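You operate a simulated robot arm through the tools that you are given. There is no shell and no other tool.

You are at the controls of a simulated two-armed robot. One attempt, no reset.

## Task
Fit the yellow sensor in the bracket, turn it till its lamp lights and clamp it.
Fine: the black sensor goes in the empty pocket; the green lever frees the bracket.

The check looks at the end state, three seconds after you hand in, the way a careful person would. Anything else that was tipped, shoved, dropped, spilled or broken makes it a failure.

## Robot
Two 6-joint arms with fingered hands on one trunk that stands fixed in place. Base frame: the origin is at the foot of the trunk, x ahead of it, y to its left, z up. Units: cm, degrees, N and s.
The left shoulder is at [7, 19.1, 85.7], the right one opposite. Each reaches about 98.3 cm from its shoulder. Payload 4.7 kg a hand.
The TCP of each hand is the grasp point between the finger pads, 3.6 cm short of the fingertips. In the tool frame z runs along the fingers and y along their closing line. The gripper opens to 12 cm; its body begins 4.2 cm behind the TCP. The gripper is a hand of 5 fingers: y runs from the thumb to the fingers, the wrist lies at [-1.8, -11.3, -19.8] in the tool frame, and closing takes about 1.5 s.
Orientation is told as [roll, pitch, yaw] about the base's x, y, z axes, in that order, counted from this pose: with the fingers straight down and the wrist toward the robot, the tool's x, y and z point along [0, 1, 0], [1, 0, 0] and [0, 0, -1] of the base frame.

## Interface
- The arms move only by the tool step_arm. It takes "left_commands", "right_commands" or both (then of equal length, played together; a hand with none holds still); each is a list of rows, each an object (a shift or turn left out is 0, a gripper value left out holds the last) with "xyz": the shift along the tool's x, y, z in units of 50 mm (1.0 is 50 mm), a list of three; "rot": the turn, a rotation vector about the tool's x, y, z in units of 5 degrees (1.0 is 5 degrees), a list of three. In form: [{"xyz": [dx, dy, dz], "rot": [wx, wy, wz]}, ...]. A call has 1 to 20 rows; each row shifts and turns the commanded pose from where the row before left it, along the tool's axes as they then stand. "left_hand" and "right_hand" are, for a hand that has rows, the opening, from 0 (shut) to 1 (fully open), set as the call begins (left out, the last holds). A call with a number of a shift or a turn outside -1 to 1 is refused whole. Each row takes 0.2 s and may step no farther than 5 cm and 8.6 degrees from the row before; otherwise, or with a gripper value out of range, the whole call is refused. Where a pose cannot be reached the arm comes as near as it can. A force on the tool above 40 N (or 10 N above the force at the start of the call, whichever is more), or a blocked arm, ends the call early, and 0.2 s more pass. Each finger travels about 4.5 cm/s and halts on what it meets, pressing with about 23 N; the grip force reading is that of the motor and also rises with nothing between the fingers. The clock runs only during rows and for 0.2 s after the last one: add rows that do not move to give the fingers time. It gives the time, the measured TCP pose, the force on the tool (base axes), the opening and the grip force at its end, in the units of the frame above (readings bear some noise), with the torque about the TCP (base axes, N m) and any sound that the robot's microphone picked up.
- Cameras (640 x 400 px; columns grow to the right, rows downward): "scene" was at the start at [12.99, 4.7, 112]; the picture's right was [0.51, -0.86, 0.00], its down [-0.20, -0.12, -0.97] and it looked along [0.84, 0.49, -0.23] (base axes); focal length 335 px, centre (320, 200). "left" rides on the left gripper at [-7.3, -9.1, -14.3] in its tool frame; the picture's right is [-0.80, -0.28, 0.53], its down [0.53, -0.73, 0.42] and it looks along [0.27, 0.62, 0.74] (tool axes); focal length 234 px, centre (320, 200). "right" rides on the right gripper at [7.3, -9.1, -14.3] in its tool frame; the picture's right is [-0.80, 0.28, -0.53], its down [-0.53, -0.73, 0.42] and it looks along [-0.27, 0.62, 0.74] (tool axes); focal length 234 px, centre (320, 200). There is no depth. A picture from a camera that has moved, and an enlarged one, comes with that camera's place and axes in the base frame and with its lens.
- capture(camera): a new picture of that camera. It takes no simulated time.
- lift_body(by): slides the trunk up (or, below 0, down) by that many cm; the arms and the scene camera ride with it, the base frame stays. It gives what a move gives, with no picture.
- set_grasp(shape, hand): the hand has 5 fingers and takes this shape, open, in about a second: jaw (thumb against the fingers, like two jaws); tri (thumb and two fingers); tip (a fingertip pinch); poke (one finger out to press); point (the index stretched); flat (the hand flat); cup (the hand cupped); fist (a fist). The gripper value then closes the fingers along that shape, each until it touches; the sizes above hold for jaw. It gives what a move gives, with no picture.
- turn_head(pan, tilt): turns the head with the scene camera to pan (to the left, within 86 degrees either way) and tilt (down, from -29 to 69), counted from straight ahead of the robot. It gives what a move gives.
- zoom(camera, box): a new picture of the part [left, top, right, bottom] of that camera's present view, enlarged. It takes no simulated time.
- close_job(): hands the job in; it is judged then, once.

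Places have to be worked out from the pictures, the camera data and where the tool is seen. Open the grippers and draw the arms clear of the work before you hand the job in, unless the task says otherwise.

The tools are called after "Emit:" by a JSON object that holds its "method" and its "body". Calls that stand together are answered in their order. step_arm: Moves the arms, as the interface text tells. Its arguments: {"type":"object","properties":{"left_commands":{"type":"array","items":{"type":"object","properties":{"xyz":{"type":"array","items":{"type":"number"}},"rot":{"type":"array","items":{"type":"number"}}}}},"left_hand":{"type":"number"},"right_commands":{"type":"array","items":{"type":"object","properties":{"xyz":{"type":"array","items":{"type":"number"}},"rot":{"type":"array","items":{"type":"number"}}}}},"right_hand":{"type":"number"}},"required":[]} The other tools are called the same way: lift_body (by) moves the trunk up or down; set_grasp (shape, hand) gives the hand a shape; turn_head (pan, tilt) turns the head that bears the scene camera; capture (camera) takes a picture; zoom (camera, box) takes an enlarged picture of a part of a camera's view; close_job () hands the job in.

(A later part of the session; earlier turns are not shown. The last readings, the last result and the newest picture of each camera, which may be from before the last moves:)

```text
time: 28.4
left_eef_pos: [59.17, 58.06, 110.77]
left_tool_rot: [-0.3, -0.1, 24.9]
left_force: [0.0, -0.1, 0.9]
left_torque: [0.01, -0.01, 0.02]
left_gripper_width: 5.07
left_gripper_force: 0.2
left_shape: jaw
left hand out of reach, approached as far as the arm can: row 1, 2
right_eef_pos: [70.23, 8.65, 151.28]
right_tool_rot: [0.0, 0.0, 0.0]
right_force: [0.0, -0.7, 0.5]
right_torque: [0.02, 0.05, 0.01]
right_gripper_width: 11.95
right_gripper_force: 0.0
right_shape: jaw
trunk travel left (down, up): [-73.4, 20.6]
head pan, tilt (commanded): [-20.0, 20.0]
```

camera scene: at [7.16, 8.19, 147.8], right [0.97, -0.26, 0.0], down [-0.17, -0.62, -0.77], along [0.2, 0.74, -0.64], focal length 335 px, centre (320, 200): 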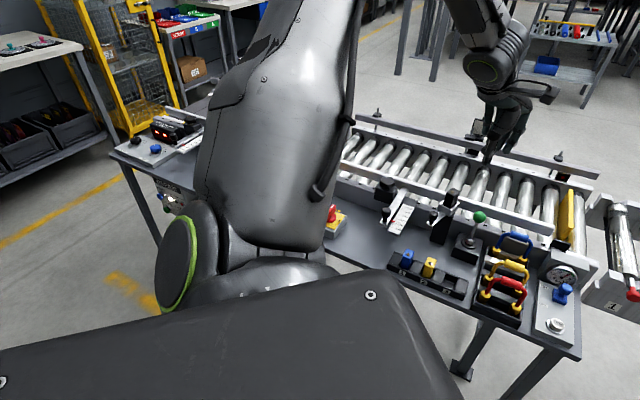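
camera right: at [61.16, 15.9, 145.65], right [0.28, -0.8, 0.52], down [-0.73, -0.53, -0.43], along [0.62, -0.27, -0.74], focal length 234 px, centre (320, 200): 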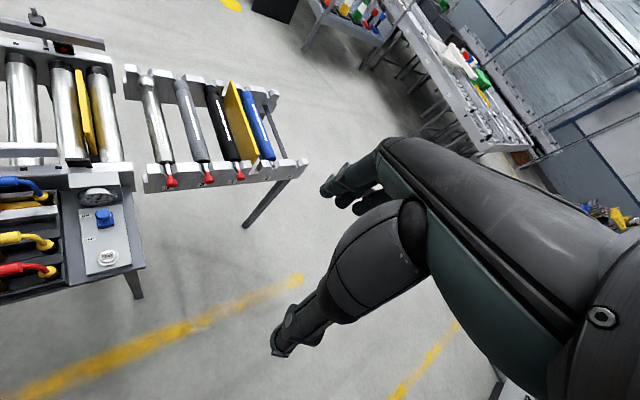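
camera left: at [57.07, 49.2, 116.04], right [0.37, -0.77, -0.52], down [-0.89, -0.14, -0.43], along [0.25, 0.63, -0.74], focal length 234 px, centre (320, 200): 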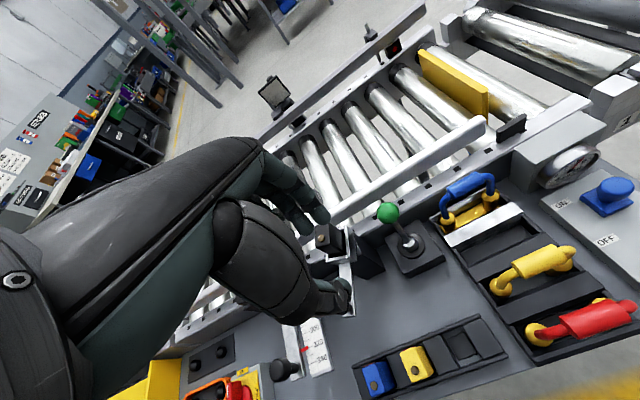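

The head is not the cause; the limiting factor appears to be the wrist azimuth from the shoulder (about 36°). A yaw near 0 keeps the wrist further left, so I rotate to yaw 0 and try going to a place above the green ball.

Emit:
{"method": "step_arm", "body": {"left_commands": [{"rot": [0, 0, 1]}, {"rot": [0, 0, 1]}, {"rot": [0, 0, 1]}, {"rot": [0, 0, 1]}, {"rot": [0, 0, 1]}, {"xyz": [0.2, 0.4, 0.4]}, {"xyz": [0.2, 0.4, 0.4]}, {"xyz": [0.2, 0.4, 0.4]}, {"xyz": [0.2, 0.4, 0.4]}]}}

Emit:
{"method": "turn_head", "body": {"pan": 42, "tilt": 34}}

Emit:
{"method": "capture", "body": {"camera": "scene"}}

```text
time: 30.4
left_eef_pos: [57.58, 59.93, 109.12]
left_tool_rot: [0.1, -0.3, -0.1]
left_force: [0.0, -0.7, 0.1]
left_torque: [-0.02, 0.03, 0.0]
left_gripper_width: 5.08
left_gripper_force: 0.2
left_shape: jaw
left hand out of reach, approached as far as the arm can: row 5, 6, 7, 8, 9
right_eef_pos: [70.16, 8.74, 151.22]
right_tool_rot: [0.0, 0.0, 0.0]
right_force: [0.3, 0.9, 0.0]
right_torque: [0.03, 0.01, -0.02]
right_gripper_width: 11.97
right_gripper_force: 0.1
right_shape: jaw
trunk travel left (down, up): [-73.4, 20.6]
head pan, tilt (commanded): [-20.0, 20.0]
```

```text
time: 31.7
left_eef_pos: [57.65, 59.93, 109.24]
left_tool_rot: [0.0, -0.3, -0.2]
left_force: [0.6, -0.3, -0.6]
left_torque: [-0.01, 0.01, 0.01]
left_gripper_width: 5.09
left_gripper_force: 0.1
left_shape: jaw
right_eef_pos: [70.32, 8.64, 151.29]
right_tool_rot: [0.0, -0.1, -0.1]
right_force: [-0.2, 0.9, -0.4]
right_torque: [0.01, -0.02, 0.0]
right_gripper_width: 11.95
right_gripper_force: 0.1
right_shape: jaw
trunk travel left (down, up): [-73.4, 20.6]
head pan, tilt (commanded): [42.0, 34.0]
```

```text
taken
camera scene: at [11.55, 5.9, 148.7], right [0.67, -0.74, 0.0], down [-0.42, -0.37, -0.83], along [0.62, 0.55, -0.56], focal length 335 px, centre (320, 200)
```

scene: 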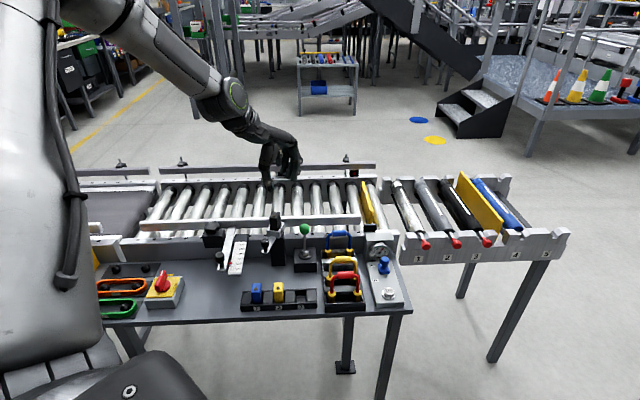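

The wrist again stops at a radius of about 55 cm from the shoulder, even though the arm should reach further. I test whether tilting the fingers outward (about tool x) frees it.

Emit:
{"method": "step_arm", "body": {"left_commands": [{"rot": [-1, 0, 0]}, {"rot": [-1, 0, 0]}, {"rot": [-1, 0, 0]}, {"rot": [-1, 0, 0]}, {"xyz": [0, 0.4, 0]}, {"xyz": [0, 0.4, 0]}]}}

Emit:
{"method": "capture", "body": {"camera": "scene"}}

```text
time: 33.1
left_eef_pos: [61.45, 59.62, 110.33]
left_tool_rot: [-0.1, -20.2, -0.1]
left_force: [-0.8, -0.6, 0.4]
left_torque: [0.0, 0.02, -0.04]
left_gripper_width: 5.07
left_gripper_force: 0.0
left_shape: jaw
right_eef_pos: [70.46, 8.6, 151.2]
right_tool_rot: [0.0, 0.1, 0.0]
right_force: [0.2, -0.2, -1.2]
right_torque: [0.05, 0.01, 0.02]
right_gripper_width: 11.98
right_gripper_force: 0.0
right_shape: jaw
trunk travel left (down, up): [-73.4, 20.6]
head pan, tilt (commanded): [42.0, 34.0]
```

```text
taken
camera scene: at [11.72, 5.77, 148.69], right [0.67, -0.74, 0.0], down [-0.42, -0.37, -0.83], along [0.62, 0.56, -0.56], focal length 335 px, centre (320, 200)
```

scene: 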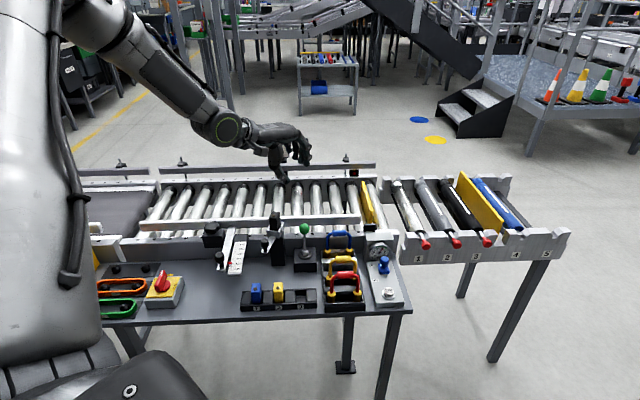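

With the hand tilted 20° outward all rows were reachable, and the data suggests the upper arm cannot lean forward past vertical, so the reach is best when the wrist is ~30 cm above the shoulder. I therefore raise the hand and lower the trunk step by step.

Emit:
{"method": "step_arm", "body": {"left_commands": [{"xyz": [0, 0.29, -0.8]}, {"xyz": [0, 0.29, -0.8]}, {"xyz": [0, 0.29, -0.8]}, {"xyz": [0, 0.29, -0.8]}, {"xyz": [0, 0.29, -0.8]}]}}

Emit:
{"method": "lift_body", "body": {"by": -25}}

```text
time: 34.3
left_eef_pos: [62.25, 59.7, 131.1]
left_tool_rot: [-0.1, -20.3, -0.1]
left_force: [0.0, -0.8, 0.4]
left_torque: [0.04, 0.04, 0.02]
left_gripper_width: 5.05
left_gripper_force: 0.0
left_shape: jaw
left hand out of reach, approached as far as the arm can: row 2, 3
right_eef_pos: [70.32, 8.54, 151.14]
right_tool_rot: [0.1, 0.0, -0.1]
right_force: [0.7, 0.3, 0.1]
right_torque: [0.04, -0.02, 0.02]
right_gripper_width: 11.94
right_gripper_force: 0.1
right_shape: jaw
trunk travel left (down, up): [-73.4, 20.6]
head pan, tilt (commanded): [42.0, 34.0]
```

```text
time: 36.9
left_eef_pos: [62.21, 59.85, 105.97]
left_tool_rot: [-0.2, -20.3, 0.0]
left_force: [0.2, 0.4, 0.2]
left_torque: [0.0, -0.03, -0.02]
left_gripper_width: 5.04
left_gripper_force: 0.1
left_shape: jaw
right_eef_pos: [70.2, 8.73, 126.31]
right_tool_rot: [0.0, -0.1, 0.0]
right_force: [-0.6, -1.2, -0.1]
right_torque: [-0.02, 0.02, -0.01]
right_gripper_width: 11.95
right_gripper_force: 0.1
right_shape: jaw
trunk travel left (down, up): [-48.4, 45.6]
head pan, tilt (commanded): [42.0, 34.0]
```

Rows 2–3 failed but 4–5 worked, so this looks like a passing wrist singularity rather than a hard limit. A lower trunk keeps the forearm away from aligning with the hand, so I keep raising the hand and lowering the trunk.

Emit:
{"method": "step_arm", "body": {"left_commands": [{"xyz": [0, 0.29, -0.8]}, {"xyz": [0, 0.29, -0.8]}, {"xyz": [0, 0.29, -0.8]}, {"xyz": [0, 0.29, -0.8]}]}}

Emit:
{"method": "lift_body", "body": {"by": -25}}

Emit:
{"method": "capture", "body": {"camera": "scene"}}

```text
time: 37.9
left_eef_pos: [61.86, 59.54, 123.12]
left_tool_rot: [0.0, -20.3, -0.2]
left_force: [-0.2, -0.4, 0.6]
left_torque: [0.03, 0.0, -0.02]
left_gripper_width: 5.08
left_gripper_force: 0.1
left_shape: jaw
right_eef_pos: [70.23, 8.54, 126.27]
right_tool_rot: [0.0, 0.0, 0.1]
right_force: [-0.5, -0.9, 0.6]
right_torque: [0.04, -0.03, 0.03]
right_gripper_width: 11.97
right_gripper_force: 0.0
right_shape: jaw
trunk travel left (down, up): [-48.4, 45.6]
head pan, tilt (commanded): [42.0, 34.0]
```

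```text
time: 40.5
left_eef_pos: [61.81, 59.78, 97.93]
left_tool_rot: [-0.1, -20.2, -0.2]
left_force: [-0.1, 0.7, -0.7]
left_torque: [0.01, -0.01, -0.01]
left_gripper_width: 5.07
left_gripper_force: 0.0
left_shape: jaw
right_eef_pos: [70.19, 8.65, 101.22]
right_tool_rot: [0.1, 0.0, 0.0]
right_force: [0.0, -0.1, -0.2]
right_torque: [-0.04, 0.0, 0.04]
right_gripper_width: 11.97
right_gripper_force: 0.0
right_shape: jaw
trunk travel left (down, up): [-23.4, 70.6]
head pan, tilt (commanded): [42.0, 34.0]
```

```text
taken
camera scene: at [11.51, 5.89, 98.71], right [0.67, -0.74, 0.0], down [-0.42, -0.37, -0.83], along [0.62, 0.55, -0.56], focal length 335 px, centre (320, 200)
```

scene: 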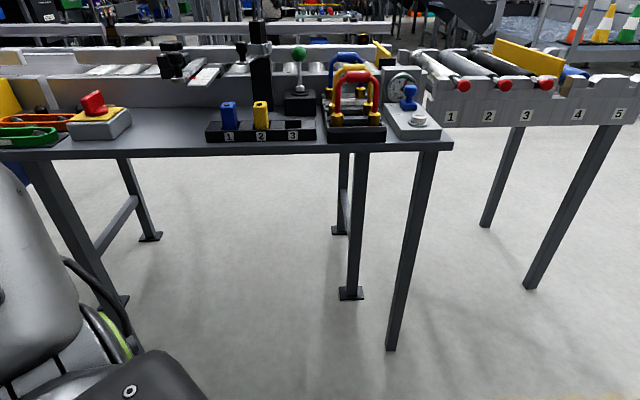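

Trunk is now at −10 with the hand at z≈98. I yaw the tilted hand to 35° about the vertical and re-aim the head.

Emit:
{"method": "step_arm", "body": {"left_commands": [{"rot": [0, 0.342, -0.94]}, {"rot": [0, 0.342, -0.94]}, {"rot": [0, 0.342, -0.94]}, {"rot": [0, 0.342, -0.94]}, {"rot": [0, 0.342, -0.94]}, {"rot": [0, 0.342, -0.94]}, {"rot": [0, 0.342, -0.94]}]}}

Emit:
{"method": "turn_head", "body": {"pan": 44, "tilt": 8}}

Emit:
{"method": "capture", "body": {"camera": "scene"}}

Emit:
{"method": "capture", "body": {"camera": "left"}}

```text
time: 42.1
left_eef_pos: [59.87, 60.99, 97.07]
left_tool_rot: [-0.3, -20.3, 35.1]
left_force: [-0.9, 0.4, -0.2]
left_torque: [0.01, 0.03, 0.01]
left_gripper_width: 5.06
left_gripper_force: 0.0
left_shape: jaw
left hand out of reach, approached as far as the arm can: row 6, 7
right_eef_pos: [70.3, 8.74, 101.28]
right_tool_rot: [-0.1, 0.0, 0.0]
right_force: [-0.6, -0.1, -0.2]
right_torque: [0.02, 0.0, -0.01]
right_gripper_width: 11.96
right_gripper_force: 0.1
right_shape: jaw
trunk travel left (down, up): [-23.4, 70.6]
head pan, tilt (commanded): [42.0, 34.0]
```

```text
time: 43.0
left_eef_pos: [59.85, 60.93, 96.92]
left_tool_rot: [-0.4, -20.2, 34.9]
left_force: [-1.2, -0.3, -0.4]
left_torque: [0.01, 0.01, 0.0]
left_gripper_width: 5.04
left_gripper_force: 0.1
left_shape: jaw
right_eef_pos: [70.15, 8.69, 101.23]
right_tool_rot: [0.0, 0.0, 0.0]
right_force: [-0.3, -1.7, 0.3]
right_torque: [-0.02, 0.0, -0.01]
right_gripper_width: 12.0
right_gripper_force: 0.0
right_shape: jaw
trunk travel left (down, up): [-23.4, 70.6]
head pan, tilt (commanded): [44.0, 8.0]
```

```text
taken
camera scene: at [11.61, 6.4, 102.88], right [0.69, -0.72, 0.0], down [-0.1, -0.1, -0.99], along [0.71, 0.69, -0.14], focal length 335 px, centre (320, 200)
```

scene: 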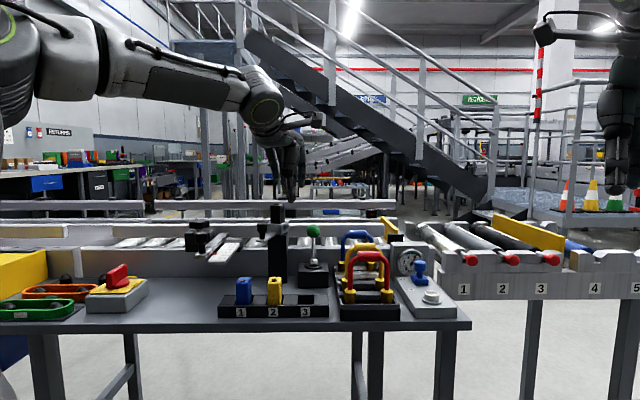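

```text
taken
camera left: at [52.94, 47.39, 107.33], right [0.39, -0.71, -0.58], down [-0.75, 0.13, -0.65], along [0.54, 0.69, -0.48], focal length 234 px, centre (320, 200)
```

left: 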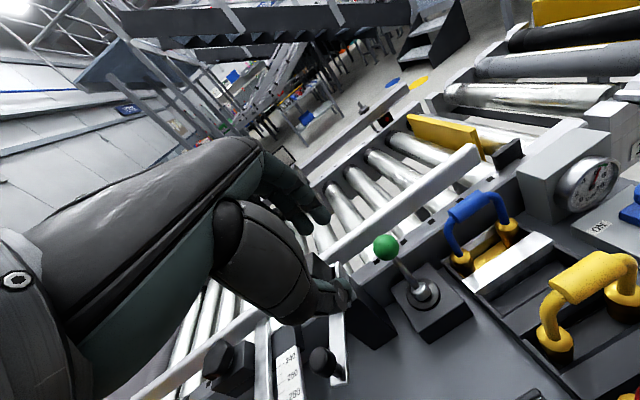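

Yaw beyond ~28° here again fails at the same wrist azimuth (~37°), so I must keep the hand yaw small at the lever. I raise the hand a little and look at the "point" and "tri" shapes to choose how to pull the lever.

Emit:
{"method": "step_arm", "body": {"left_commands": [{"rot": [0, -0.342, 0.94]}, {"rot": [0, -0.342, 0.94]}, {"rot": [0, -0.342, 0.94]}, {"rot": [0, -0.342, 0.94]}, {"xyz": [0, 0.29, -0.8]}, {"xyz": [0, 0.1, -0.27]}]}}

Emit:
{"method": "set_grasp", "body": {"hand": "left", "shape": "point"}}

Emit:
{"method": "capture", "body": {"camera": "left"}}

Emit:
{"method": "zoom", "body": {"camera": "scene", "box": [200, 60, 400, 300]}}

Emit:
{"method": "set_grasp", "body": {"hand": "left", "shape": "tri"}}

Emit:
{"method": "capture", "body": {"camera": "left"}}

Emit:
{"method": "zoom", "body": {"camera": "scene", "box": [200, 60, 400, 300]}}

```text
time: 44.4
left_eef_pos: [59.93, 61.2, 102.67]
left_tool_rot: [-0.1, -20.2, 14.9]
left_force: [0.5, 0.8, -1.2]
left_torque: [-0.03, 0.01, 0.01]
left_gripper_width: 5.07
left_gripper_force: 0.1
left_shape: jaw
right_eef_pos: [70.26, 8.79, 101.29]
right_tool_rot: [0.0, 0.0, 0.1]
right_force: [-0.2, -0.2, 0.7]
right_torque: [-0.02, 0.0, -0.04]
right_gripper_width: 11.98
right_gripper_force: 0.1
right_shape: jaw
trunk travel left (down, up): [-23.4, 70.6]
head pan, tilt (commanded): [44.0, 8.0]
```

```text
time: 45.3
left_eef_pos: [59.84, 61.23, 102.77]
left_tool_rot: [-0.2, -20.2, 14.9]
left_force: [1.0, -0.2, 0.5]
left_torque: [0.03, -0.03, 0.01]
left_gripper_width: 11.43
left_gripper_force: 0.1
left_shape: point
right_eef_pos: [70.19, 8.66, 101.13]
right_tool_rot: [0.1, 0.0, 0.0]
right_force: [-0.7, -0.1, -0.8]
right_torque: [-0.01, 0.01, 0.0]
right_gripper_width: 11.96
right_gripper_force: 0.0
right_shape: jaw
trunk travel left (down, up): [-23.4, 70.6]
head pan, tilt (commanded): [44.0, 8.0]
```

```text
taken
camera left: at [48.61, 50.81, 113.11], right [0.13, -0.8, -0.59], down [-0.66, 0.37, -0.65], along [0.74, 0.47, -0.48], focal length 234 px, centre (320, 200)
```

left: 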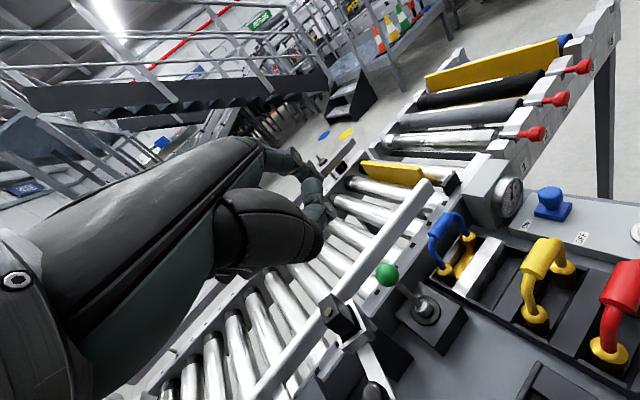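

```text
1.67 times, centred on (300, 180) of scene
camera zoom: at [11.6, 6.4, 102.88], right [0.69, -0.72, 0.0], down [-0.1, -0.1, -0.99], along [0.71, 0.69, -0.14], focal length 558 px, centre (353, 233)
```

zoom: 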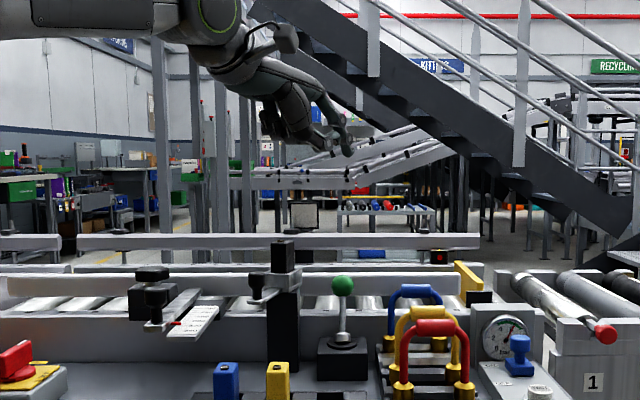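

```text
time: 46.2
left_eef_pos: [59.73, 61.15, 102.79]
left_tool_rot: [-0.1, -20.2, 14.9]
left_force: [0.3, -0.1, -0.1]
left_torque: [-0.01, 0.02, 0.0]
left_gripper_width: 11.97
left_gripper_force: 0.1
left_shape: tri
right_eef_pos: [70.37, 8.83, 101.32]
right_tool_rot: [0.0, -0.1, 0.0]
right_force: [-0.8, 0.3, 0.4]
right_torque: [0.01, -0.01, 0.01]
right_gripper_width: 11.94
right_gripper_force: 0.1
right_shape: jaw
trunk travel left (down, up): [-23.4, 70.6]
head pan, tilt (commanded): [44.0, 8.0]
```

```text
taken
camera left: at [48.61, 50.81, 113.11], right [0.13, -0.8, -0.59], down [-0.66, 0.37, -0.65], along [0.74, 0.47, -0.48], focal length 234 px, centre (320, 200)
```

left: 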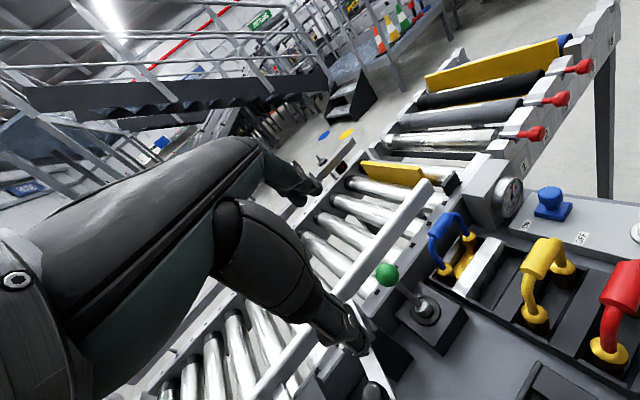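

```text
1.67 times, centred on (300, 180) of scene
camera zoom: at [11.6, 6.4, 102.88], right [0.69, -0.72, 0.0], down [-0.1, -0.1, -0.99], along [0.71, 0.69, -0.14], focal length 558 px, centre (353, 233)
```

zoom: 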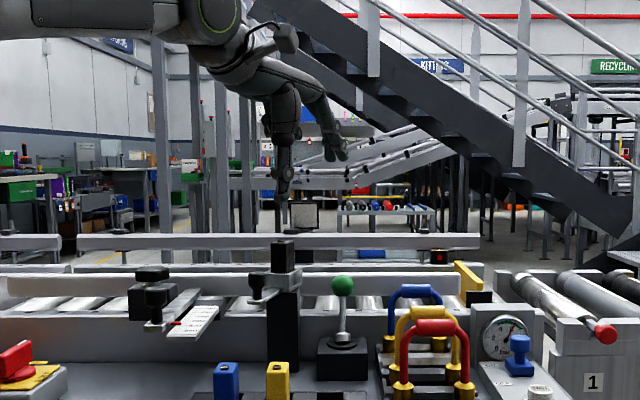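

"tri" (thumb and two fingers) gives a slim gripper, suited for the ball and the sensors. I set opening ~0.5, yaw to 20°, and move to a place about 11 cm above the ball, then look.

Emit:
{"method": "step_arm", "body": {"left_commands": [{"rot": [0, 0.342, -0.94]}, {"xyz": [-0.066, 0.35, 0.54]}, {"xyz": [-0.066, 0.35, 0.54]}, {"xyz": [-0.066, 0.35, 0.54]}, {}, {}], "left_hand": 0.5}}

Emit:
{"method": "capture", "body": {"camera": "left"}}

Emit:
{"method": "turn_head", "body": {"pan": 44, "tilt": 12}}

Emit:
{"method": "zoom", "body": {"camera": "scene", "box": [220, 80, 420, 260]}}

```text
time: 47.6
left_eef_pos: [65.72, 63.7, 95.96]
left_tool_rot: [-0.3, -20.3, 19.8]
left_force: [-0.8, -0.1, 0.2]
left_torque: [-0.02, -0.01, 0.02]
left_gripper_width: 6.07
left_gripper_force: 0.0
left_shape: tri
left hand out of reach, approached as far as the arm can: row 3, 4
right_eef_pos: [70.29, 8.68, 101.26]
right_tool_rot: [0.1, 0.0, 0.0]
right_force: [0.5, -0.3, 0.0]
right_torque: [-0.03, 0.03, -0.02]
right_gripper_width: 11.96
right_gripper_force: 0.0
right_shape: jaw
trunk travel left (down, up): [-23.4, 70.6]
head pan, tilt (commanded): [44.0, 8.0]
```

```text
taken
camera left: at [55.43, 52.43, 106.15], right [0.2, -0.79, -0.59], down [-0.69, 0.32, -0.65], along [0.7, 0.53, -0.48], focal length 234 px, centre (320, 200)
```

left: 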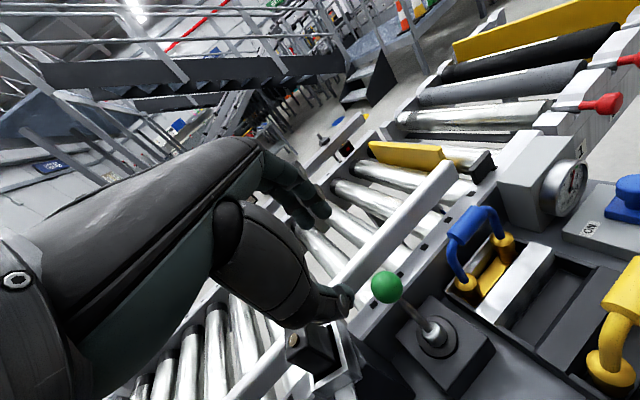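

```text
time: 48.2
left_eef_pos: [65.61, 63.71, 95.95]
left_tool_rot: [-0.2, -20.3, 19.9]
left_force: [-0.6, 0.1, 0.1]
left_torque: [0.03, 0.01, 0.03]
left_gripper_width: 6.05
left_gripper_force: 0.1
left_shape: tri
right_eef_pos: [70.31, 8.81, 101.27]
right_tool_rot: [0.0, 0.0, 0.1]
right_force: [-0.6, -0.8, -0.2]
right_torque: [0.04, 0.01, -0.01]
right_gripper_width: 11.98
right_gripper_force: 0.0
right_shape: jaw
trunk travel left (down, up): [-23.4, 70.6]
head pan, tilt (commanded): [44.0, 12.0]
```

```text
2.22 times, centred on (320, 170) of scene
camera zoom: at [11.65, 6.44, 102.24], right [0.69, -0.72, 0.0], down [-0.15, -0.14, -0.98], along [0.7, 0.68, -0.21], focal length 745 px, centre (320, 267)
```

zoom: 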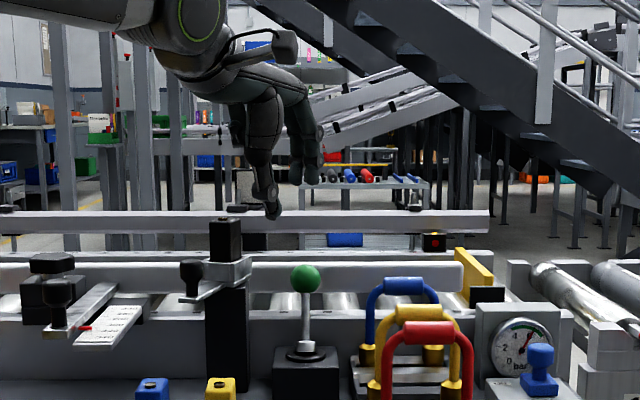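

The target was not quite reached again (65.7, 63.7, 96.0 instead of 67.3, 62.9, 97). I probe with small single-axis moves to learn which direction is limited: first base +x 2 cm, then base −z 2 cm.

Emit:
{"method": "step_arm", "body": {"left_commands": [{"xyz": [-0.137, 0.353, 0.128]}]}}

Emit:
{"method": "step_arm", "body": {"left_commands": [{"xyz": [0, -0.137, 0.376]}]}}

Emit:
{"method": "step_arm", "body": {"left_commands": [{"xyz": [-0.137, 0.353, 0.128]}]}}

```text
time: 48.6
left_eef_pos: [65.82, 64.02, 95.68]
left_tool_rot: [-0.2, -20.4, 19.9]
left_force: [0.2, -0.7, -0.5]
left_torque: [-0.01, -0.02, 0.02]
left_gripper_width: 6.06
left_gripper_force: 0.0
left_shape: tri
left hand out of reach, approached as far as the arm can: row 1
right_eef_pos: [70.21, 8.78, 101.29]
right_tool_rot: [0.0, 0.0, 0.0]
right_force: [-0.6, -0.4, 0.0]
right_torque: [-0.02, 0.01, 0.01]
right_gripper_width: 11.95
right_gripper_force: 0.1
right_shape: jaw
trunk travel left (down, up): [-23.4, 70.6]
head pan, tilt (commanded): [44.0, 12.0]
```

```text
time: 49.0
left_eef_pos: [65.67, 63.95, 93.48]
left_tool_rot: [-0.2, -20.3, 19.9]
left_force: [-0.4, -0.7, 0.2]
left_torque: [-0.03, 0.01, 0.02]
left_gripper_width: 6.04
left_gripper_force: 0.0
left_shape: tri
right_eef_pos: [70.29, 8.84, 101.21]
right_tool_rot: [-0.1, 0.1, 0.1]
right_force: [0.0, 0.0, 0.1]
right_torque: [0.0, -0.03, -0.01]
right_gripper_width: 11.93
right_gripper_force: 0.0
right_shape: jaw
trunk travel left (down, up): [-23.4, 70.6]
head pan, tilt (commanded): [44.0, 12.0]
```

```text
time: 49.5
left_eef_pos: [66.82, 64.1, 93.47]
left_tool_rot: [-0.3, -20.3, 19.9]
left_force: [-0.1, 0.0, 0.0]
left_torque: [-0.01, 0.03, -0.02]
left_gripper_width: 6.04
left_gripper_force: 0.0
left_shape: tri
left hand out of reach, approached as far as the arm can: row 1
right_eef_pos: [70.29, 8.81, 101.3]
right_tool_rot: [0.0, 0.1, 0.0]
right_force: [0.0, 0.6, -0.9]
right_torque: [0.0, 0.0, -0.03]
right_gripper_width: 11.96
right_gripper_force: 0.0
right_shape: jaw
trunk travel left (down, up): [-23.4, 70.6]
head pan, tilt (commanded): [44.0, 12.0]
```

Lower down the arm reaches further out, so I continue descending while centring over the ball line, to about z≈89.5.

Emit:
{"method": "step_arm", "body": {"left_commands": [{"xyz": [-0.135, -0.135, 0.378]}, {"xyz": [-0.135, -0.135, 0.378]}]}}

Emit:
{"method": "capture", "body": {"camera": "left"}}

Emit:
{"method": "zoom", "body": {"camera": "scene", "box": [240, 130, 360, 260]}}

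```text
time: 50.0
left_eef_pos: [67.38, 62.73, 89.61]
left_tool_rot: [-0.2, -20.1, 19.9]
left_force: [0.1, -0.3, 1.0]
left_torque: [0.03, -0.01, 0.0]
left_gripper_width: 6.02
left_gripper_force: 0.0
left_shape: tri
right_eef_pos: [70.23, 8.79, 101.18]
right_tool_rot: [0.0, 0.0, 0.0]
right_force: [-1.1, -0.6, -0.5]
right_torque: [-0.02, -0.01, 0.01]
right_gripper_width: 11.95
right_gripper_force: 0.0
right_shape: jaw
trunk travel left (down, up): [-23.4, 70.6]
head pan, tilt (commanded): [44.0, 12.0]
```

```text
taken
camera left: at [57.12, 51.41, 99.83], right [0.2, -0.79, -0.59], down [-0.69, 0.31, -0.65], along [0.7, 0.53, -0.48], focal length 234 px, centre (320, 200)
```

left: 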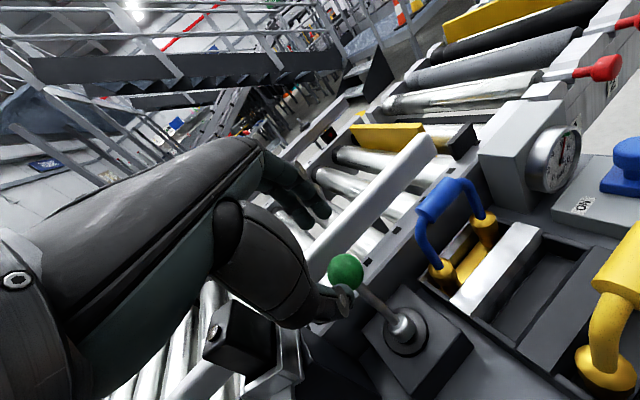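

```text
3.08 times, centred on (300, 195) of scene
camera zoom: at [11.66, 6.45, 102.24], right [0.69, -0.72, 0.0], down [-0.15, -0.14, -0.98], along [0.7, 0.68, -0.21], focal length 1031 px, centre (382, 215)
```

zoom: 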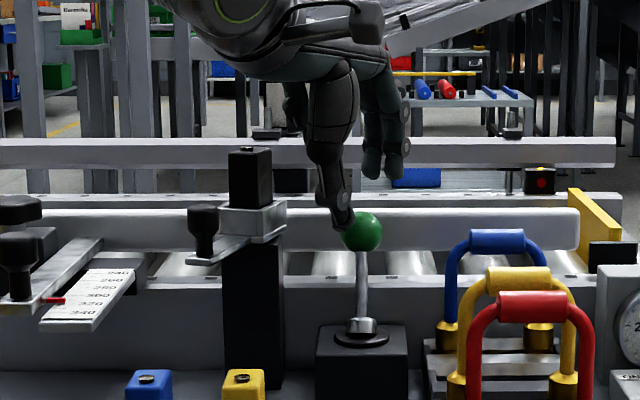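

The ball projects exactly where expected in the left view (345, 271), so my calibration holds. I align along the tilted tool axis and advance 4 cm so that thumb and fingers straddle the ball.

Emit:
{"method": "step_arm", "body": {"left_commands": [{"xyz": [0.016, -0.268, -0.08]}, {"xyz": [0, 0, 0.4]}, {"xyz": [0, 0, 0.4]}]}}

Emit:
{"method": "capture", "body": {"camera": "left"}}

Emit:
{"method": "zoom", "body": {"camera": "scene", "box": [240, 130, 360, 260]}}

```text
time: 50.9
left_eef_pos: [67.45, 62.64, 86.15]
left_tool_rot: [0.0, -20.5, 19.9]
left_force: [-3.6, -2.2, 8.0]
left_torque: [0.18, -0.19, 0.01]
left_gripper_width: 5.96
left_gripper_force: 0.1
left_shape: tri
right_eef_pos: [70.12, 8.66, 101.45]
right_tool_rot: [0.1, -0.2, 0.0]
right_force: [-0.9, -0.3, 0.2]
right_torque: [0.01, -0.01, 0.0]
right_gripper_width: 11.97
right_gripper_force: 0.1
right_shape: jaw
trunk travel left (down, up): [-23.4, 70.6]
head pan, tilt (commanded): [44.0, 12.0]
```

```text
taken
camera left: at [57.15, 51.37, 96.32], right [0.2, -0.78, -0.59], down [-0.69, 0.32, -0.66], along [0.7, 0.53, -0.47], focal length 234 px, centre (320, 200)
```

left: 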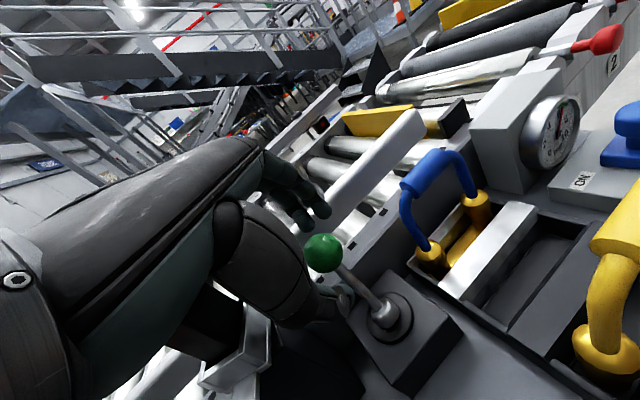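

```text
3.08 times, centred on (300, 195) of scene
camera zoom: at [11.52, 6.33, 102.28], right [0.69, -0.72, 0.0], down [-0.15, -0.14, -0.98], along [0.7, 0.68, -0.21], focal length 1031 px, centre (382, 215)
```

zoom: 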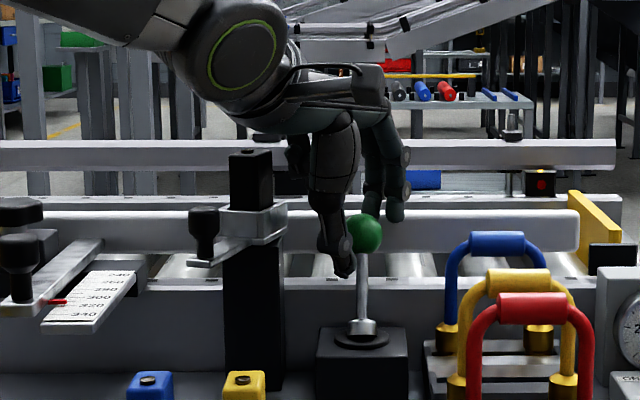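

A light 8 N contact shows; the fingertips are probably near the guide rail. I close to ~4.2 cm around the ball and back off slightly toward the robot and up.

Emit:
{"method": "step_arm", "body": {"left_commands": [{"xyz": [0, 0, -0.06]}, {}, {}], "left_hand": 0.34}}

Emit:
{"method": "capture", "body": {"camera": "left"}}

Emit:
{"method": "zoom", "body": {"camera": "scene", "box": [260, 150, 340, 240]}}

```text
time: 51.6
left_eef_pos: [67.64, 62.76, 86.06]
left_tool_rot: [-0.2, -20.2, 19.9]
left_force: [0.7, 0.1, 0.2]
left_torque: [0.01, -0.02, 0.03]
left_gripper_width: 4.13
left_gripper_force: 0.2
left_shape: tri
right_eef_pos: [70.23, 8.78, 101.27]
right_tool_rot: [0.0, 0.0, -0.1]
right_force: [0.2, 0.1, 0.3]
right_torque: [0.02, 0.03, 0.0]
right_gripper_width: 11.98
right_gripper_force: 0.0
right_shape: jaw
trunk travel left (down, up): [-23.4, 70.6]
head pan, tilt (commanded): [44.0, 12.0]
```

```text
taken
camera left: at [57.22, 51.48, 96.31], right [0.2, -0.79, -0.59], down [-0.69, 0.31, -0.65], along [0.7, 0.53, -0.48], focal length 234 px, centre (320, 200)
```

left: 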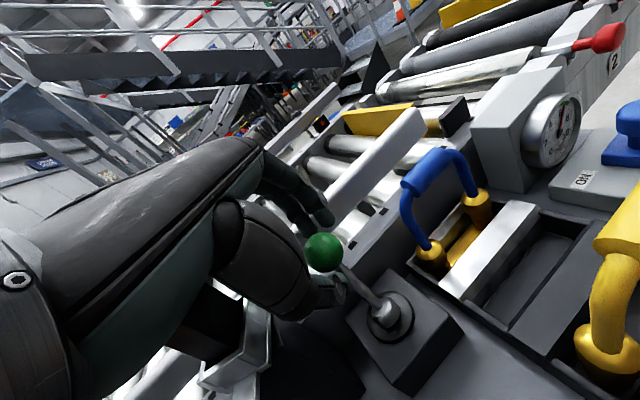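

```text
4.44 times, centred on (300, 195) of scene
camera zoom: at [11.65, 6.44, 102.24], right [0.69, -0.72, 0.0], down [-0.15, -0.14, -0.98], along [0.7, 0.68, -0.21], focal length 1489 px, centre (409, 222)
```

zoom: 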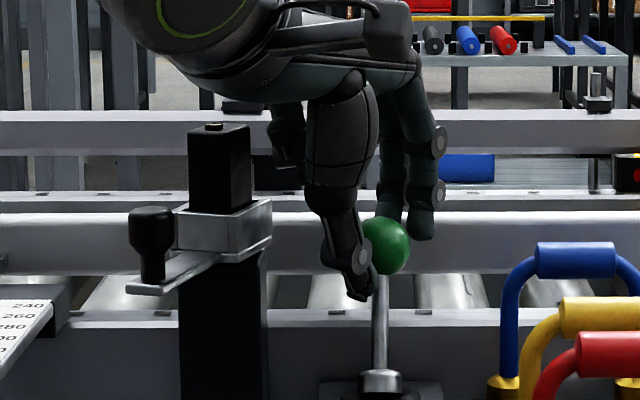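

The ball is enclosed with no force on the hand. I pull toward the robot along the bench depth (−e_a), 1 cm per row, watching the force.

Emit:
{"method": "step_arm", "body": {"left_commands": [{"xyz": [-0.085, -0.16, -0.09]}, {"xyz": [-0.085, -0.16, -0.08]}, {"xyz": [-0.085, -0.17, -0.062]}]}}

Emit:
{"method": "zoom", "body": {"camera": "scene", "box": [260, 150, 340, 240]}}

```text
time: 52.5
left_eef_pos: [65.29, 60.53, 86.3]
left_tool_rot: [-0.2, -20.2, 19.9]
left_force: [1.4, 0.4, 1.1]
left_torque: [0.03, -0.06, 0.02]
left_gripper_width: 4.17
left_gripper_force: 0.0
left_shape: tri
right_eef_pos: [70.24, 8.55, 101.21]
right_tool_rot: [0.1, 0.0, 0.1]
right_force: [-0.4, 0.1, 0.3]
right_torque: [0.03, 0.04, 0.01]
right_gripper_width: 11.96
right_gripper_force: 0.1
right_shape: jaw
trunk travel left (down, up): [-23.4, 70.6]
head pan, tilt (commanded): [44.0, 12.0]
```

```text
4.44 times, centred on (300, 195) of scene
camera zoom: at [11.66, 6.43, 102.23], right [0.69, -0.72, 0.0], down [-0.15, -0.14, -0.98], along [0.7, 0.68, -0.21], focal length 1489 px, centre (409, 222)
```

zoom: 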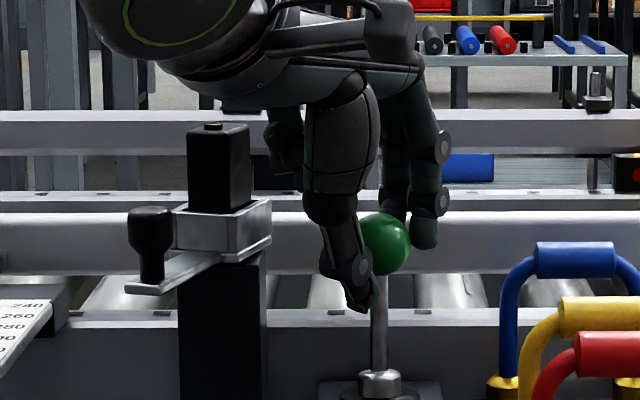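

The lever follows freely. I continue the pull another 3 cm.

Emit:
{"method": "step_arm", "body": {"left_commands": [{"xyz": [-0.085, -0.17, -0.062]}, {"xyz": [-0.085, -0.17, -0.05]}, {"xyz": [-0.085, -0.17, -0.04]}]}}

Emit:
{"method": "zoom", "body": {"camera": "scene", "box": [260, 150, 340, 240]}}

```text
time: 53.2
left_eef_pos: [63.17, 58.52, 85.95]
left_tool_rot: [-0.2, -20.2, 19.9]
left_force: [0.8, 0.0, 0.0]
left_torque: [0.02, -0.02, 0.0]
left_gripper_width: 4.14
left_gripper_force: 0.0
left_shape: tri
right_eef_pos: [70.4, 8.64, 101.34]
right_tool_rot: [-0.1, 0.1, 0.0]
right_force: [0.4, 0.2, -0.1]
right_torque: [0.02, 0.0, -0.01]
right_gripper_width: 11.94
right_gripper_force: 0.2
right_shape: jaw
trunk travel left (down, up): [-23.4, 70.6]
head pan, tilt (commanded): [44.0, 12.0]
```

```text
4.44 times, centred on (300, 195) of scene
camera zoom: at [11.64, 6.44, 102.23], right [0.69, -0.72, 0.0], down [-0.15, -0.14, -0.98], along [0.7, 0.68, -0.21], focal length 1489 px, centre (409, 222)
```

zoom: 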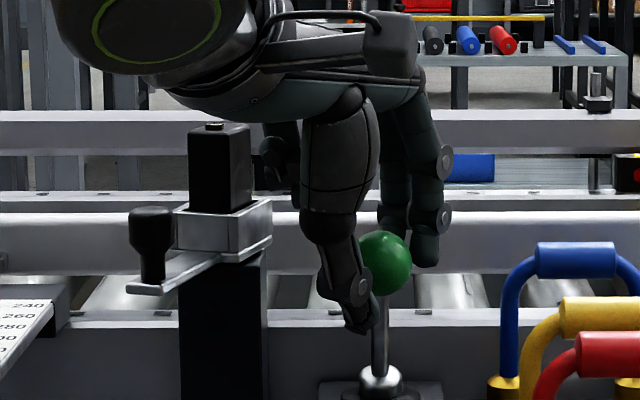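

The lever now leans toward the robot. I pull further in small rows until a stop is felt.

Emit:
{"method": "step_arm", "body": {"left_commands": [{"xyz": [-0.0425, -0.085, -0.015]}, {"xyz": [-0.0425, -0.085, -0.015]}, {"xyz": [-0.0425, -0.085, -0.01]}, {"xyz": [-0.0425, -0.085, -0.01]}]}}

Emit:
{"method": "zoom", "body": {"camera": "scene", "box": [230, 150, 340, 260]}}

Emit:
{"method": "capture", "body": {"camera": "left"}}

```text
time: 54.2
left_eef_pos: [61.97, 57.22, 85.75]
left_tool_rot: [-0.2, -20.1, 20.0]
left_force: [1.9, 3.6, 1.1]
left_torque: [0.12, -0.09, 0.05]
left_gripper_width: 4.23
left_gripper_force: 0.1
left_shape: tri
right_eef_pos: [70.39, 8.76, 101.28]
right_tool_rot: [-0.1, 0.0, 0.0]
right_force: [-0.1, -0.6, 0.1]
right_torque: [-0.03, -0.06, 0.0]
right_gripper_width: 11.96
right_gripper_force: 0.0
right_shape: jaw
trunk travel left (down, up): [-23.4, 70.6]
head pan, tilt (commanded): [44.0, 12.0]
```

```text
3.64 times, centred on (285, 205) of scene
camera zoom: at [11.65, 6.48, 102.24], right [0.69, -0.72, 0.0], down [-0.15, -0.14, -0.98], along [0.7, 0.68, -0.21], focal length 1219 px, centre (447, 182)
```

zoom: 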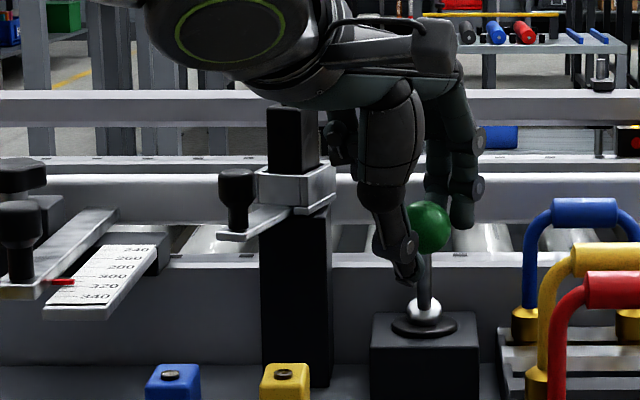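

```text
taken
camera left: at [51.74, 45.86, 95.95], right [0.2, -0.79, -0.59], down [-0.69, 0.31, -0.65], along [0.7, 0.53, -0.48], focal length 234 px, centre (320, 200)
```

left: 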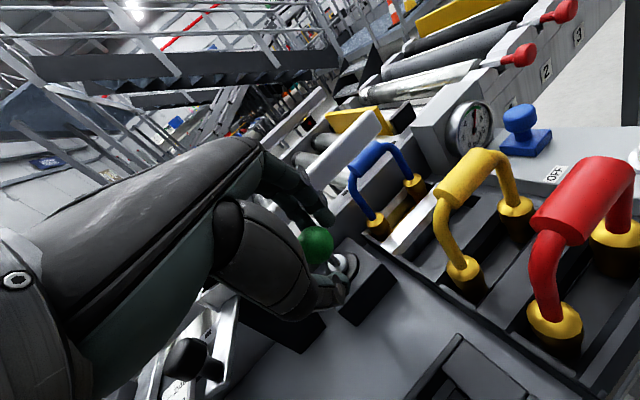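

Force begins to rise (≈4 N). I pull a little more to confirm a hard stop.

Emit:
{"method": "step_arm", "body": {"left_commands": [{"xyz": [-0.0425, -0.085, -0.01]}, {"xyz": [-0.0425, -0.085, -0.01]}]}}

Emit:
{"method": "capture", "body": {"camera": "left"}}

```text
time: 54.9
left_eef_pos: [61.35, 56.51, 85.34]
left_tool_rot: [-0.3, -20.3, 20.1]
left_force: [6.6, 8.9, 2.5]
left_torque: [0.22, -0.26, 0.14]
left_gripper_width: 4.53
left_gripper_force: 0.1
left_shape: tri
right_eef_pos: [70.32, 8.67, 101.25]
right_tool_rot: [-0.1, -0.1, 0.0]
right_force: [-0.2, 0.3, -0.1]
right_torque: [0.01, -0.02, 0.01]
right_gripper_width: 11.95
right_gripper_force: 0.1
right_shape: jaw
trunk travel left (down, up): [-23.4, 70.6]
head pan, tilt (commanded): [44.0, 12.0]
```

```text
taken
camera left: at [51.13, 45.18, 95.7], right [0.2, -0.79, -0.59], down [-0.69, 0.31, -0.65], along [0.7, 0.53, -0.48], focal length 234 px, centre (320, 200)
```

left: 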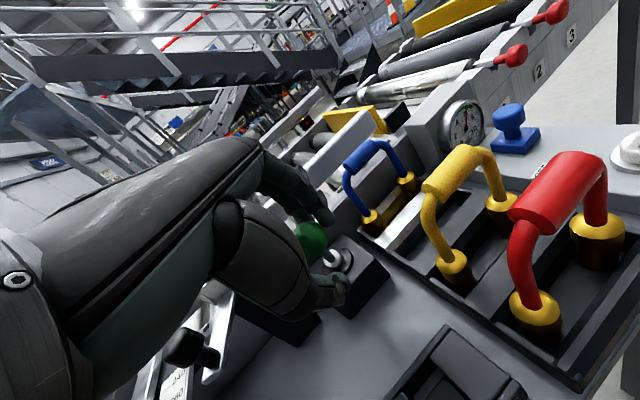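

The stop is reached (11 N and the fingers being spread). I ease off, open, and withdraw up along the tool axis, then inspect the lever.

Emit:
{"method": "step_arm", "body": {"left_commands": [{"xyz": [0.06, 0.12, 0.02]}, {}, {}, {}], "left_hand": 0.5}}

Emit:
{"method": "step_arm", "body": {"left_commands": [{"xyz": [0, 0, -0.4]}, {"xyz": [0, 0, -0.6]}, {"xyz": [0, 0, -0.8]}, {"xyz": [0, 0, -0.8]}]}}

Emit:
{"method": "zoom", "body": {"camera": "scene", "box": [220, 150, 340, 260]}}

Emit:
{"method": "capture", "body": {"camera": "left"}}

```text
time: 55.9
left_eef_pos: [61.8, 56.99, 85.46]
left_tool_rot: [-0.2, -20.2, 19.9]
left_force: [0.2, 0.0, 1.1]
left_torque: [-0.02, 0.02, 0.02]
left_gripper_width: 5.96
left_gripper_force: 0.2
left_shape: tri
right_eef_pos: [70.32, 8.74, 101.26]
right_tool_rot: [0.0, 0.0, 0.0]
right_force: [0.4, 0.8, -0.1]
right_torque: [0.01, 0.01, -0.03]
right_gripper_width: 11.99
right_gripper_force: 0.0
right_shape: jaw
trunk travel left (down, up): [-23.4, 70.6]
head pan, tilt (commanded): [44.0, 12.0]
```

```text
time: 56.9
left_eef_pos: [57.25, 55.7, 97.71]
left_tool_rot: [-0.2, -20.2, 19.9]
left_force: [-0.6, -0.3, 0.1]
left_torque: [0.02, -0.01, 0.01]
left_gripper_width: 5.96
left_gripper_force: 0.1
left_shape: tri
right_eef_pos: [70.27, 8.61, 101.37]
right_tool_rot: [0.0, 0.0, -0.1]
right_force: [-0.3, 0.4, 0.1]
right_torque: [0.0, 0.02, -0.02]
right_gripper_width: 11.97
right_gripper_force: 0.1
right_shape: jaw
trunk travel left (down, up): [-23.4, 70.6]
head pan, tilt (commanded): [44.0, 12.0]
```

```text
3.64 times, centred on (280, 205) of scene
camera zoom: at [11.6, 6.39, 102.24], right [0.69, -0.72, 0.0], down [-0.15, -0.14, -0.98], along [0.7, 0.68, -0.21], focal length 1219 px, centre (466, 182)
```

zoom: 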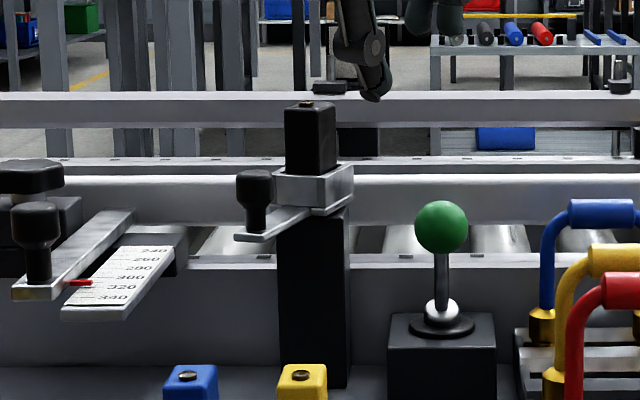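

```text
taken
camera left: at [47.13, 44.35, 108.14], right [0.2, -0.78, -0.59], down [-0.69, 0.32, -0.65], along [0.7, 0.53, -0.48], focal length 234 px, centre (320, 200)
```

left: 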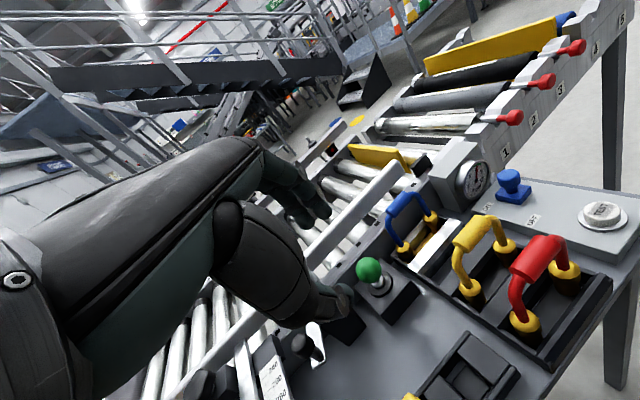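

The lever now rests in its mirrored position toward the robot, so the bracket should be free. Before choosing how to grip the black sensor I check the arm posture to understand its reach limit.

Emit:
{"method": "turn_head", "body": {"pan": 80, "tilt": 0}}

Emit:
{"method": "capture", "body": {"camera": "scene"}}

Emit:
{"method": "turn_head", "body": {"pan": 80, "tilt": 45}}

Emit:
{"method": "capture", "body": {"camera": "scene"}}

```text
time: 57.9
left_eef_pos: [57.43, 55.77, 97.67]
left_tool_rot: [-0.2, -20.3, 19.9]
left_force: [0.7, 0.4, -0.8]
left_torque: [0.02, 0.01, 0.0]
left_gripper_width: 5.96
left_gripper_force: 0.0
left_shape: tri
right_eef_pos: [70.25, 8.71, 101.33]
right_tool_rot: [0.0, 0.0, 0.0]
right_force: [-0.1, 0.9, 0.4]
right_torque: [0.01, 0.0, 0.0]
right_gripper_width: 11.95
right_gripper_force: 0.1
right_shape: jaw
trunk travel left (down, up): [-23.4, 70.6]
head pan, tilt (commanded): [80.0, 0.0]
```

```text
taken
camera scene: at [6.51, 8.83, 104.16], right [0.98, -0.17, 0.0], down [0.0, 0.0, -1.0], along [0.17, 0.98, 0.0], focal length 335 px, centre (320, 200)
```

scene: 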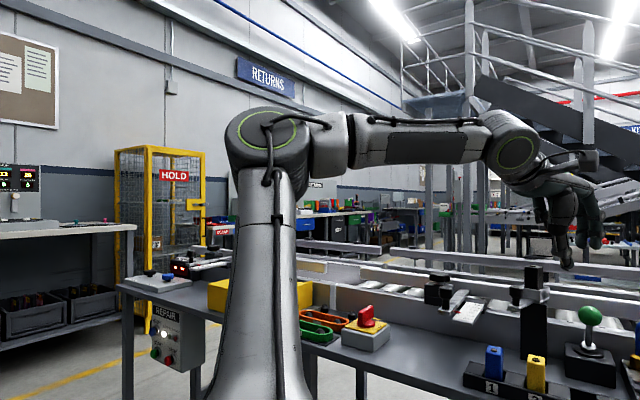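

```text
time: 59.0
left_eef_pos: [57.52, 55.82, 97.78]
left_tool_rot: [-0.3, -20.1, 20.0]
left_force: [0.1, -0.5, -0.9]
left_torque: [0.02, 0.02, 0.04]
left_gripper_width: 6.0
left_gripper_force: 0.0
left_shape: tri
right_eef_pos: [70.2, 8.78, 101.24]
right_tool_rot: [0.0, 0.0, 0.0]
right_force: [-1.0, 0.1, 0.0]
right_torque: [0.0, 0.02, -0.01]
right_gripper_width: 11.99
right_gripper_force: 0.2
right_shape: jaw
trunk travel left (down, up): [-23.4, 70.6]
head pan, tilt (commanded): [80.0, 45.0]
```

```text
taken
camera scene: at [6.35, 7.98, 97.07], right [0.98, -0.17, 0.0], down [-0.12, -0.7, -0.71], along [0.12, 0.7, -0.71], focal length 335 px, centre (320, 200)
```

scene: 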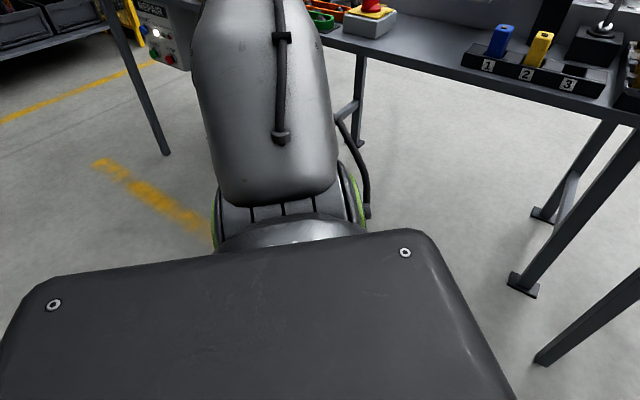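

This view shows the upper arm vertical with a level forearm; the symmetric start poses both had the wrist ~45 cm above the shoulder, so I try a lower trunk still. First I raise the hand, then lower the trunk by 18 cm.

Emit:
{"method": "step_arm", "body": {"left_commands": [{"xyz": [0, 0.29, -0.8]}, {"xyz": [0, 0.29, -0.8]}, {"xyz": [0, 0.29, -0.8]}, {"xyz": [0, 0.29, -0.8]}]}}

Emit:
{"method": "lift_body", "body": {"by": -18}}

Emit:
{"method": "step_arm", "body": {"left_commands": [{"rot": [1, 0, 0]}, {"rot": [1, 0, 0]}, {"rot": [1, 0, 0]}, {"rot": [1, 0, 0]}]}}

```text
time: 60.0
left_eef_pos: [53.01, 58.9, 110.42]
left_tool_rot: [-0.4, -20.3, 19.9]
left_force: [0.3, 0.1, 0.3]
left_torque: [0.02, 0.04, -0.01]
left_gripper_width: 5.99
left_gripper_force: 0.0
left_shape: tri
left hand out of reach, approached as far as the arm can: row 2, 3, 4
right_eef_pos: [70.22, 8.74, 101.24]
right_tool_rot: [0.1, 0.0, 0.0]
right_force: [-0.1, -1.3, -0.6]
right_torque: [0.02, -0.01, 0.01]
right_gripper_width: 11.97
right_gripper_force: 0.0
right_shape: jaw
trunk travel left (down, up): [-23.4, 70.6]
head pan, tilt (commanded): [80.0, 45.0]
```

```text
time: 62.0
left_eef_pos: [52.89, 58.86, 92.49]
left_tool_rot: [-0.2, -20.3, 19.9]
left_force: [0.0, 0.0, -0.2]
left_torque: [0.02, 0.0, 0.0]
left_gripper_width: 5.97
left_gripper_force: 0.1
left_shape: tri
right_eef_pos: [70.25, 8.77, 83.29]
right_tool_rot: [0.0, -0.1, 0.0]
right_force: [0.1, -0.5, 0.3]
right_torque: [-0.01, 0.02, 0.01]
right_gripper_width: 11.99
right_gripper_force: 0.0
right_shape: jaw
trunk travel left (down, up): [-5.4, 88.6]
head pan, tilt (commanded): [80.0, 45.0]
```

```text
time: 63.0
left_eef_pos: [49.14, 61.21, 88.06]
left_tool_rot: [-0.4, -0.4, 19.8]
left_force: [-0.2, 0.6, -0.7]
left_torque: [-0.03, 0.0, 0.0]
left_gripper_width: 5.99
left_gripper_force: 0.0
left_shape: tri
left hand out of reach, approached as far as the arm can: row 1, 2, 3, 4
right_eef_pos: [70.29, 8.78, 83.32]
right_tool_rot: [0.0, -0.1, 0.0]
right_force: [0.3, -0.2, -0.4]
right_torque: [-0.03, 0.01, -0.01]
right_gripper_width: 11.96
right_gripper_force: 0.1
right_shape: jaw
trunk travel left (down, up): [-5.4, 88.6]
head pan, tilt (commanded): [80.0, 45.0]
```

The hand came close to the bracket knob; no force is felt. I lift straight up by raising the trunk 20 cm before doing anything else.

Emit:
{"method": "lift_body", "body": {"by": 20}}

Emit:
{"method": "turn_head", "body": {"pan": 50, "tilt": 20}}

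Emit:
{"method": "capture", "body": {"camera": "scene"}}

```text
time: 65.2
left_eef_pos: [49.14, 61.25, 108.24]
left_tool_rot: [-0.3, -0.4, 19.9]
left_force: [0.3, 0.3, 0.8]
left_torque: [0.02, 0.02, 0.01]
left_gripper_width: 5.97
left_gripper_force: 0.1
left_shape: tri
right_eef_pos: [70.24, 8.73, 103.18]
right_tool_rot: [0.0, -0.1, 0.1]
right_force: [0.1, 1.2, -0.2]
right_torque: [0.0, 0.0, 0.0]
right_gripper_width: 11.98
right_gripper_force: 0.0
right_shape: jaw
trunk travel left (down, up): [-25.4, 68.6]
head pan, tilt (commanded): [80.0, 45.0]
```

```text
time: 66.1
left_eef_pos: [49.11, 61.13, 108.09]
left_tool_rot: [-0.4, -0.4, 19.8]
left_force: [0.8, 0.5, -0.3]
left_torque: [0.01, 0.03, 0.0]
left_gripper_width: 5.97
left_gripper_force: 0.1
left_shape: tri
right_eef_pos: [70.21, 8.74, 103.26]
right_tool_rot: [0.0, 0.1, 0.0]
right_force: [0.3, 0.7, -0.8]
right_torque: [0.0, 0.01, 0.0]
right_gripper_width: 11.94
right_gripper_force: 0.0
right_shape: jaw
trunk travel left (down, up): [-25.4, 68.6]
head pan, tilt (commanded): [50.0, 20.0]
```

```text
taken
camera scene: at [10.92, 7.11, 102.93], right [0.77, -0.64, 0.0], down [-0.22, -0.26, -0.94], along [0.6, 0.72, -0.34], focal length 335 px, centre (320, 200)
```

scene: 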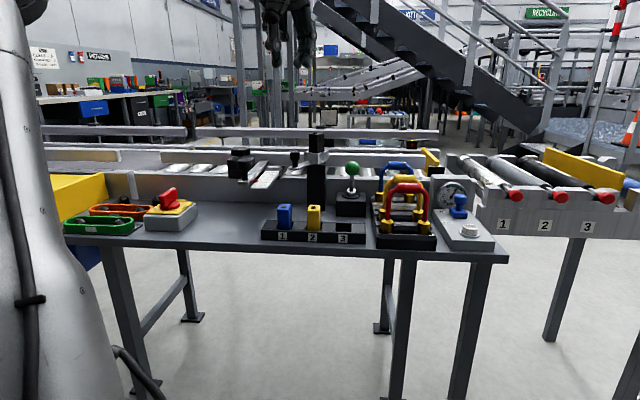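

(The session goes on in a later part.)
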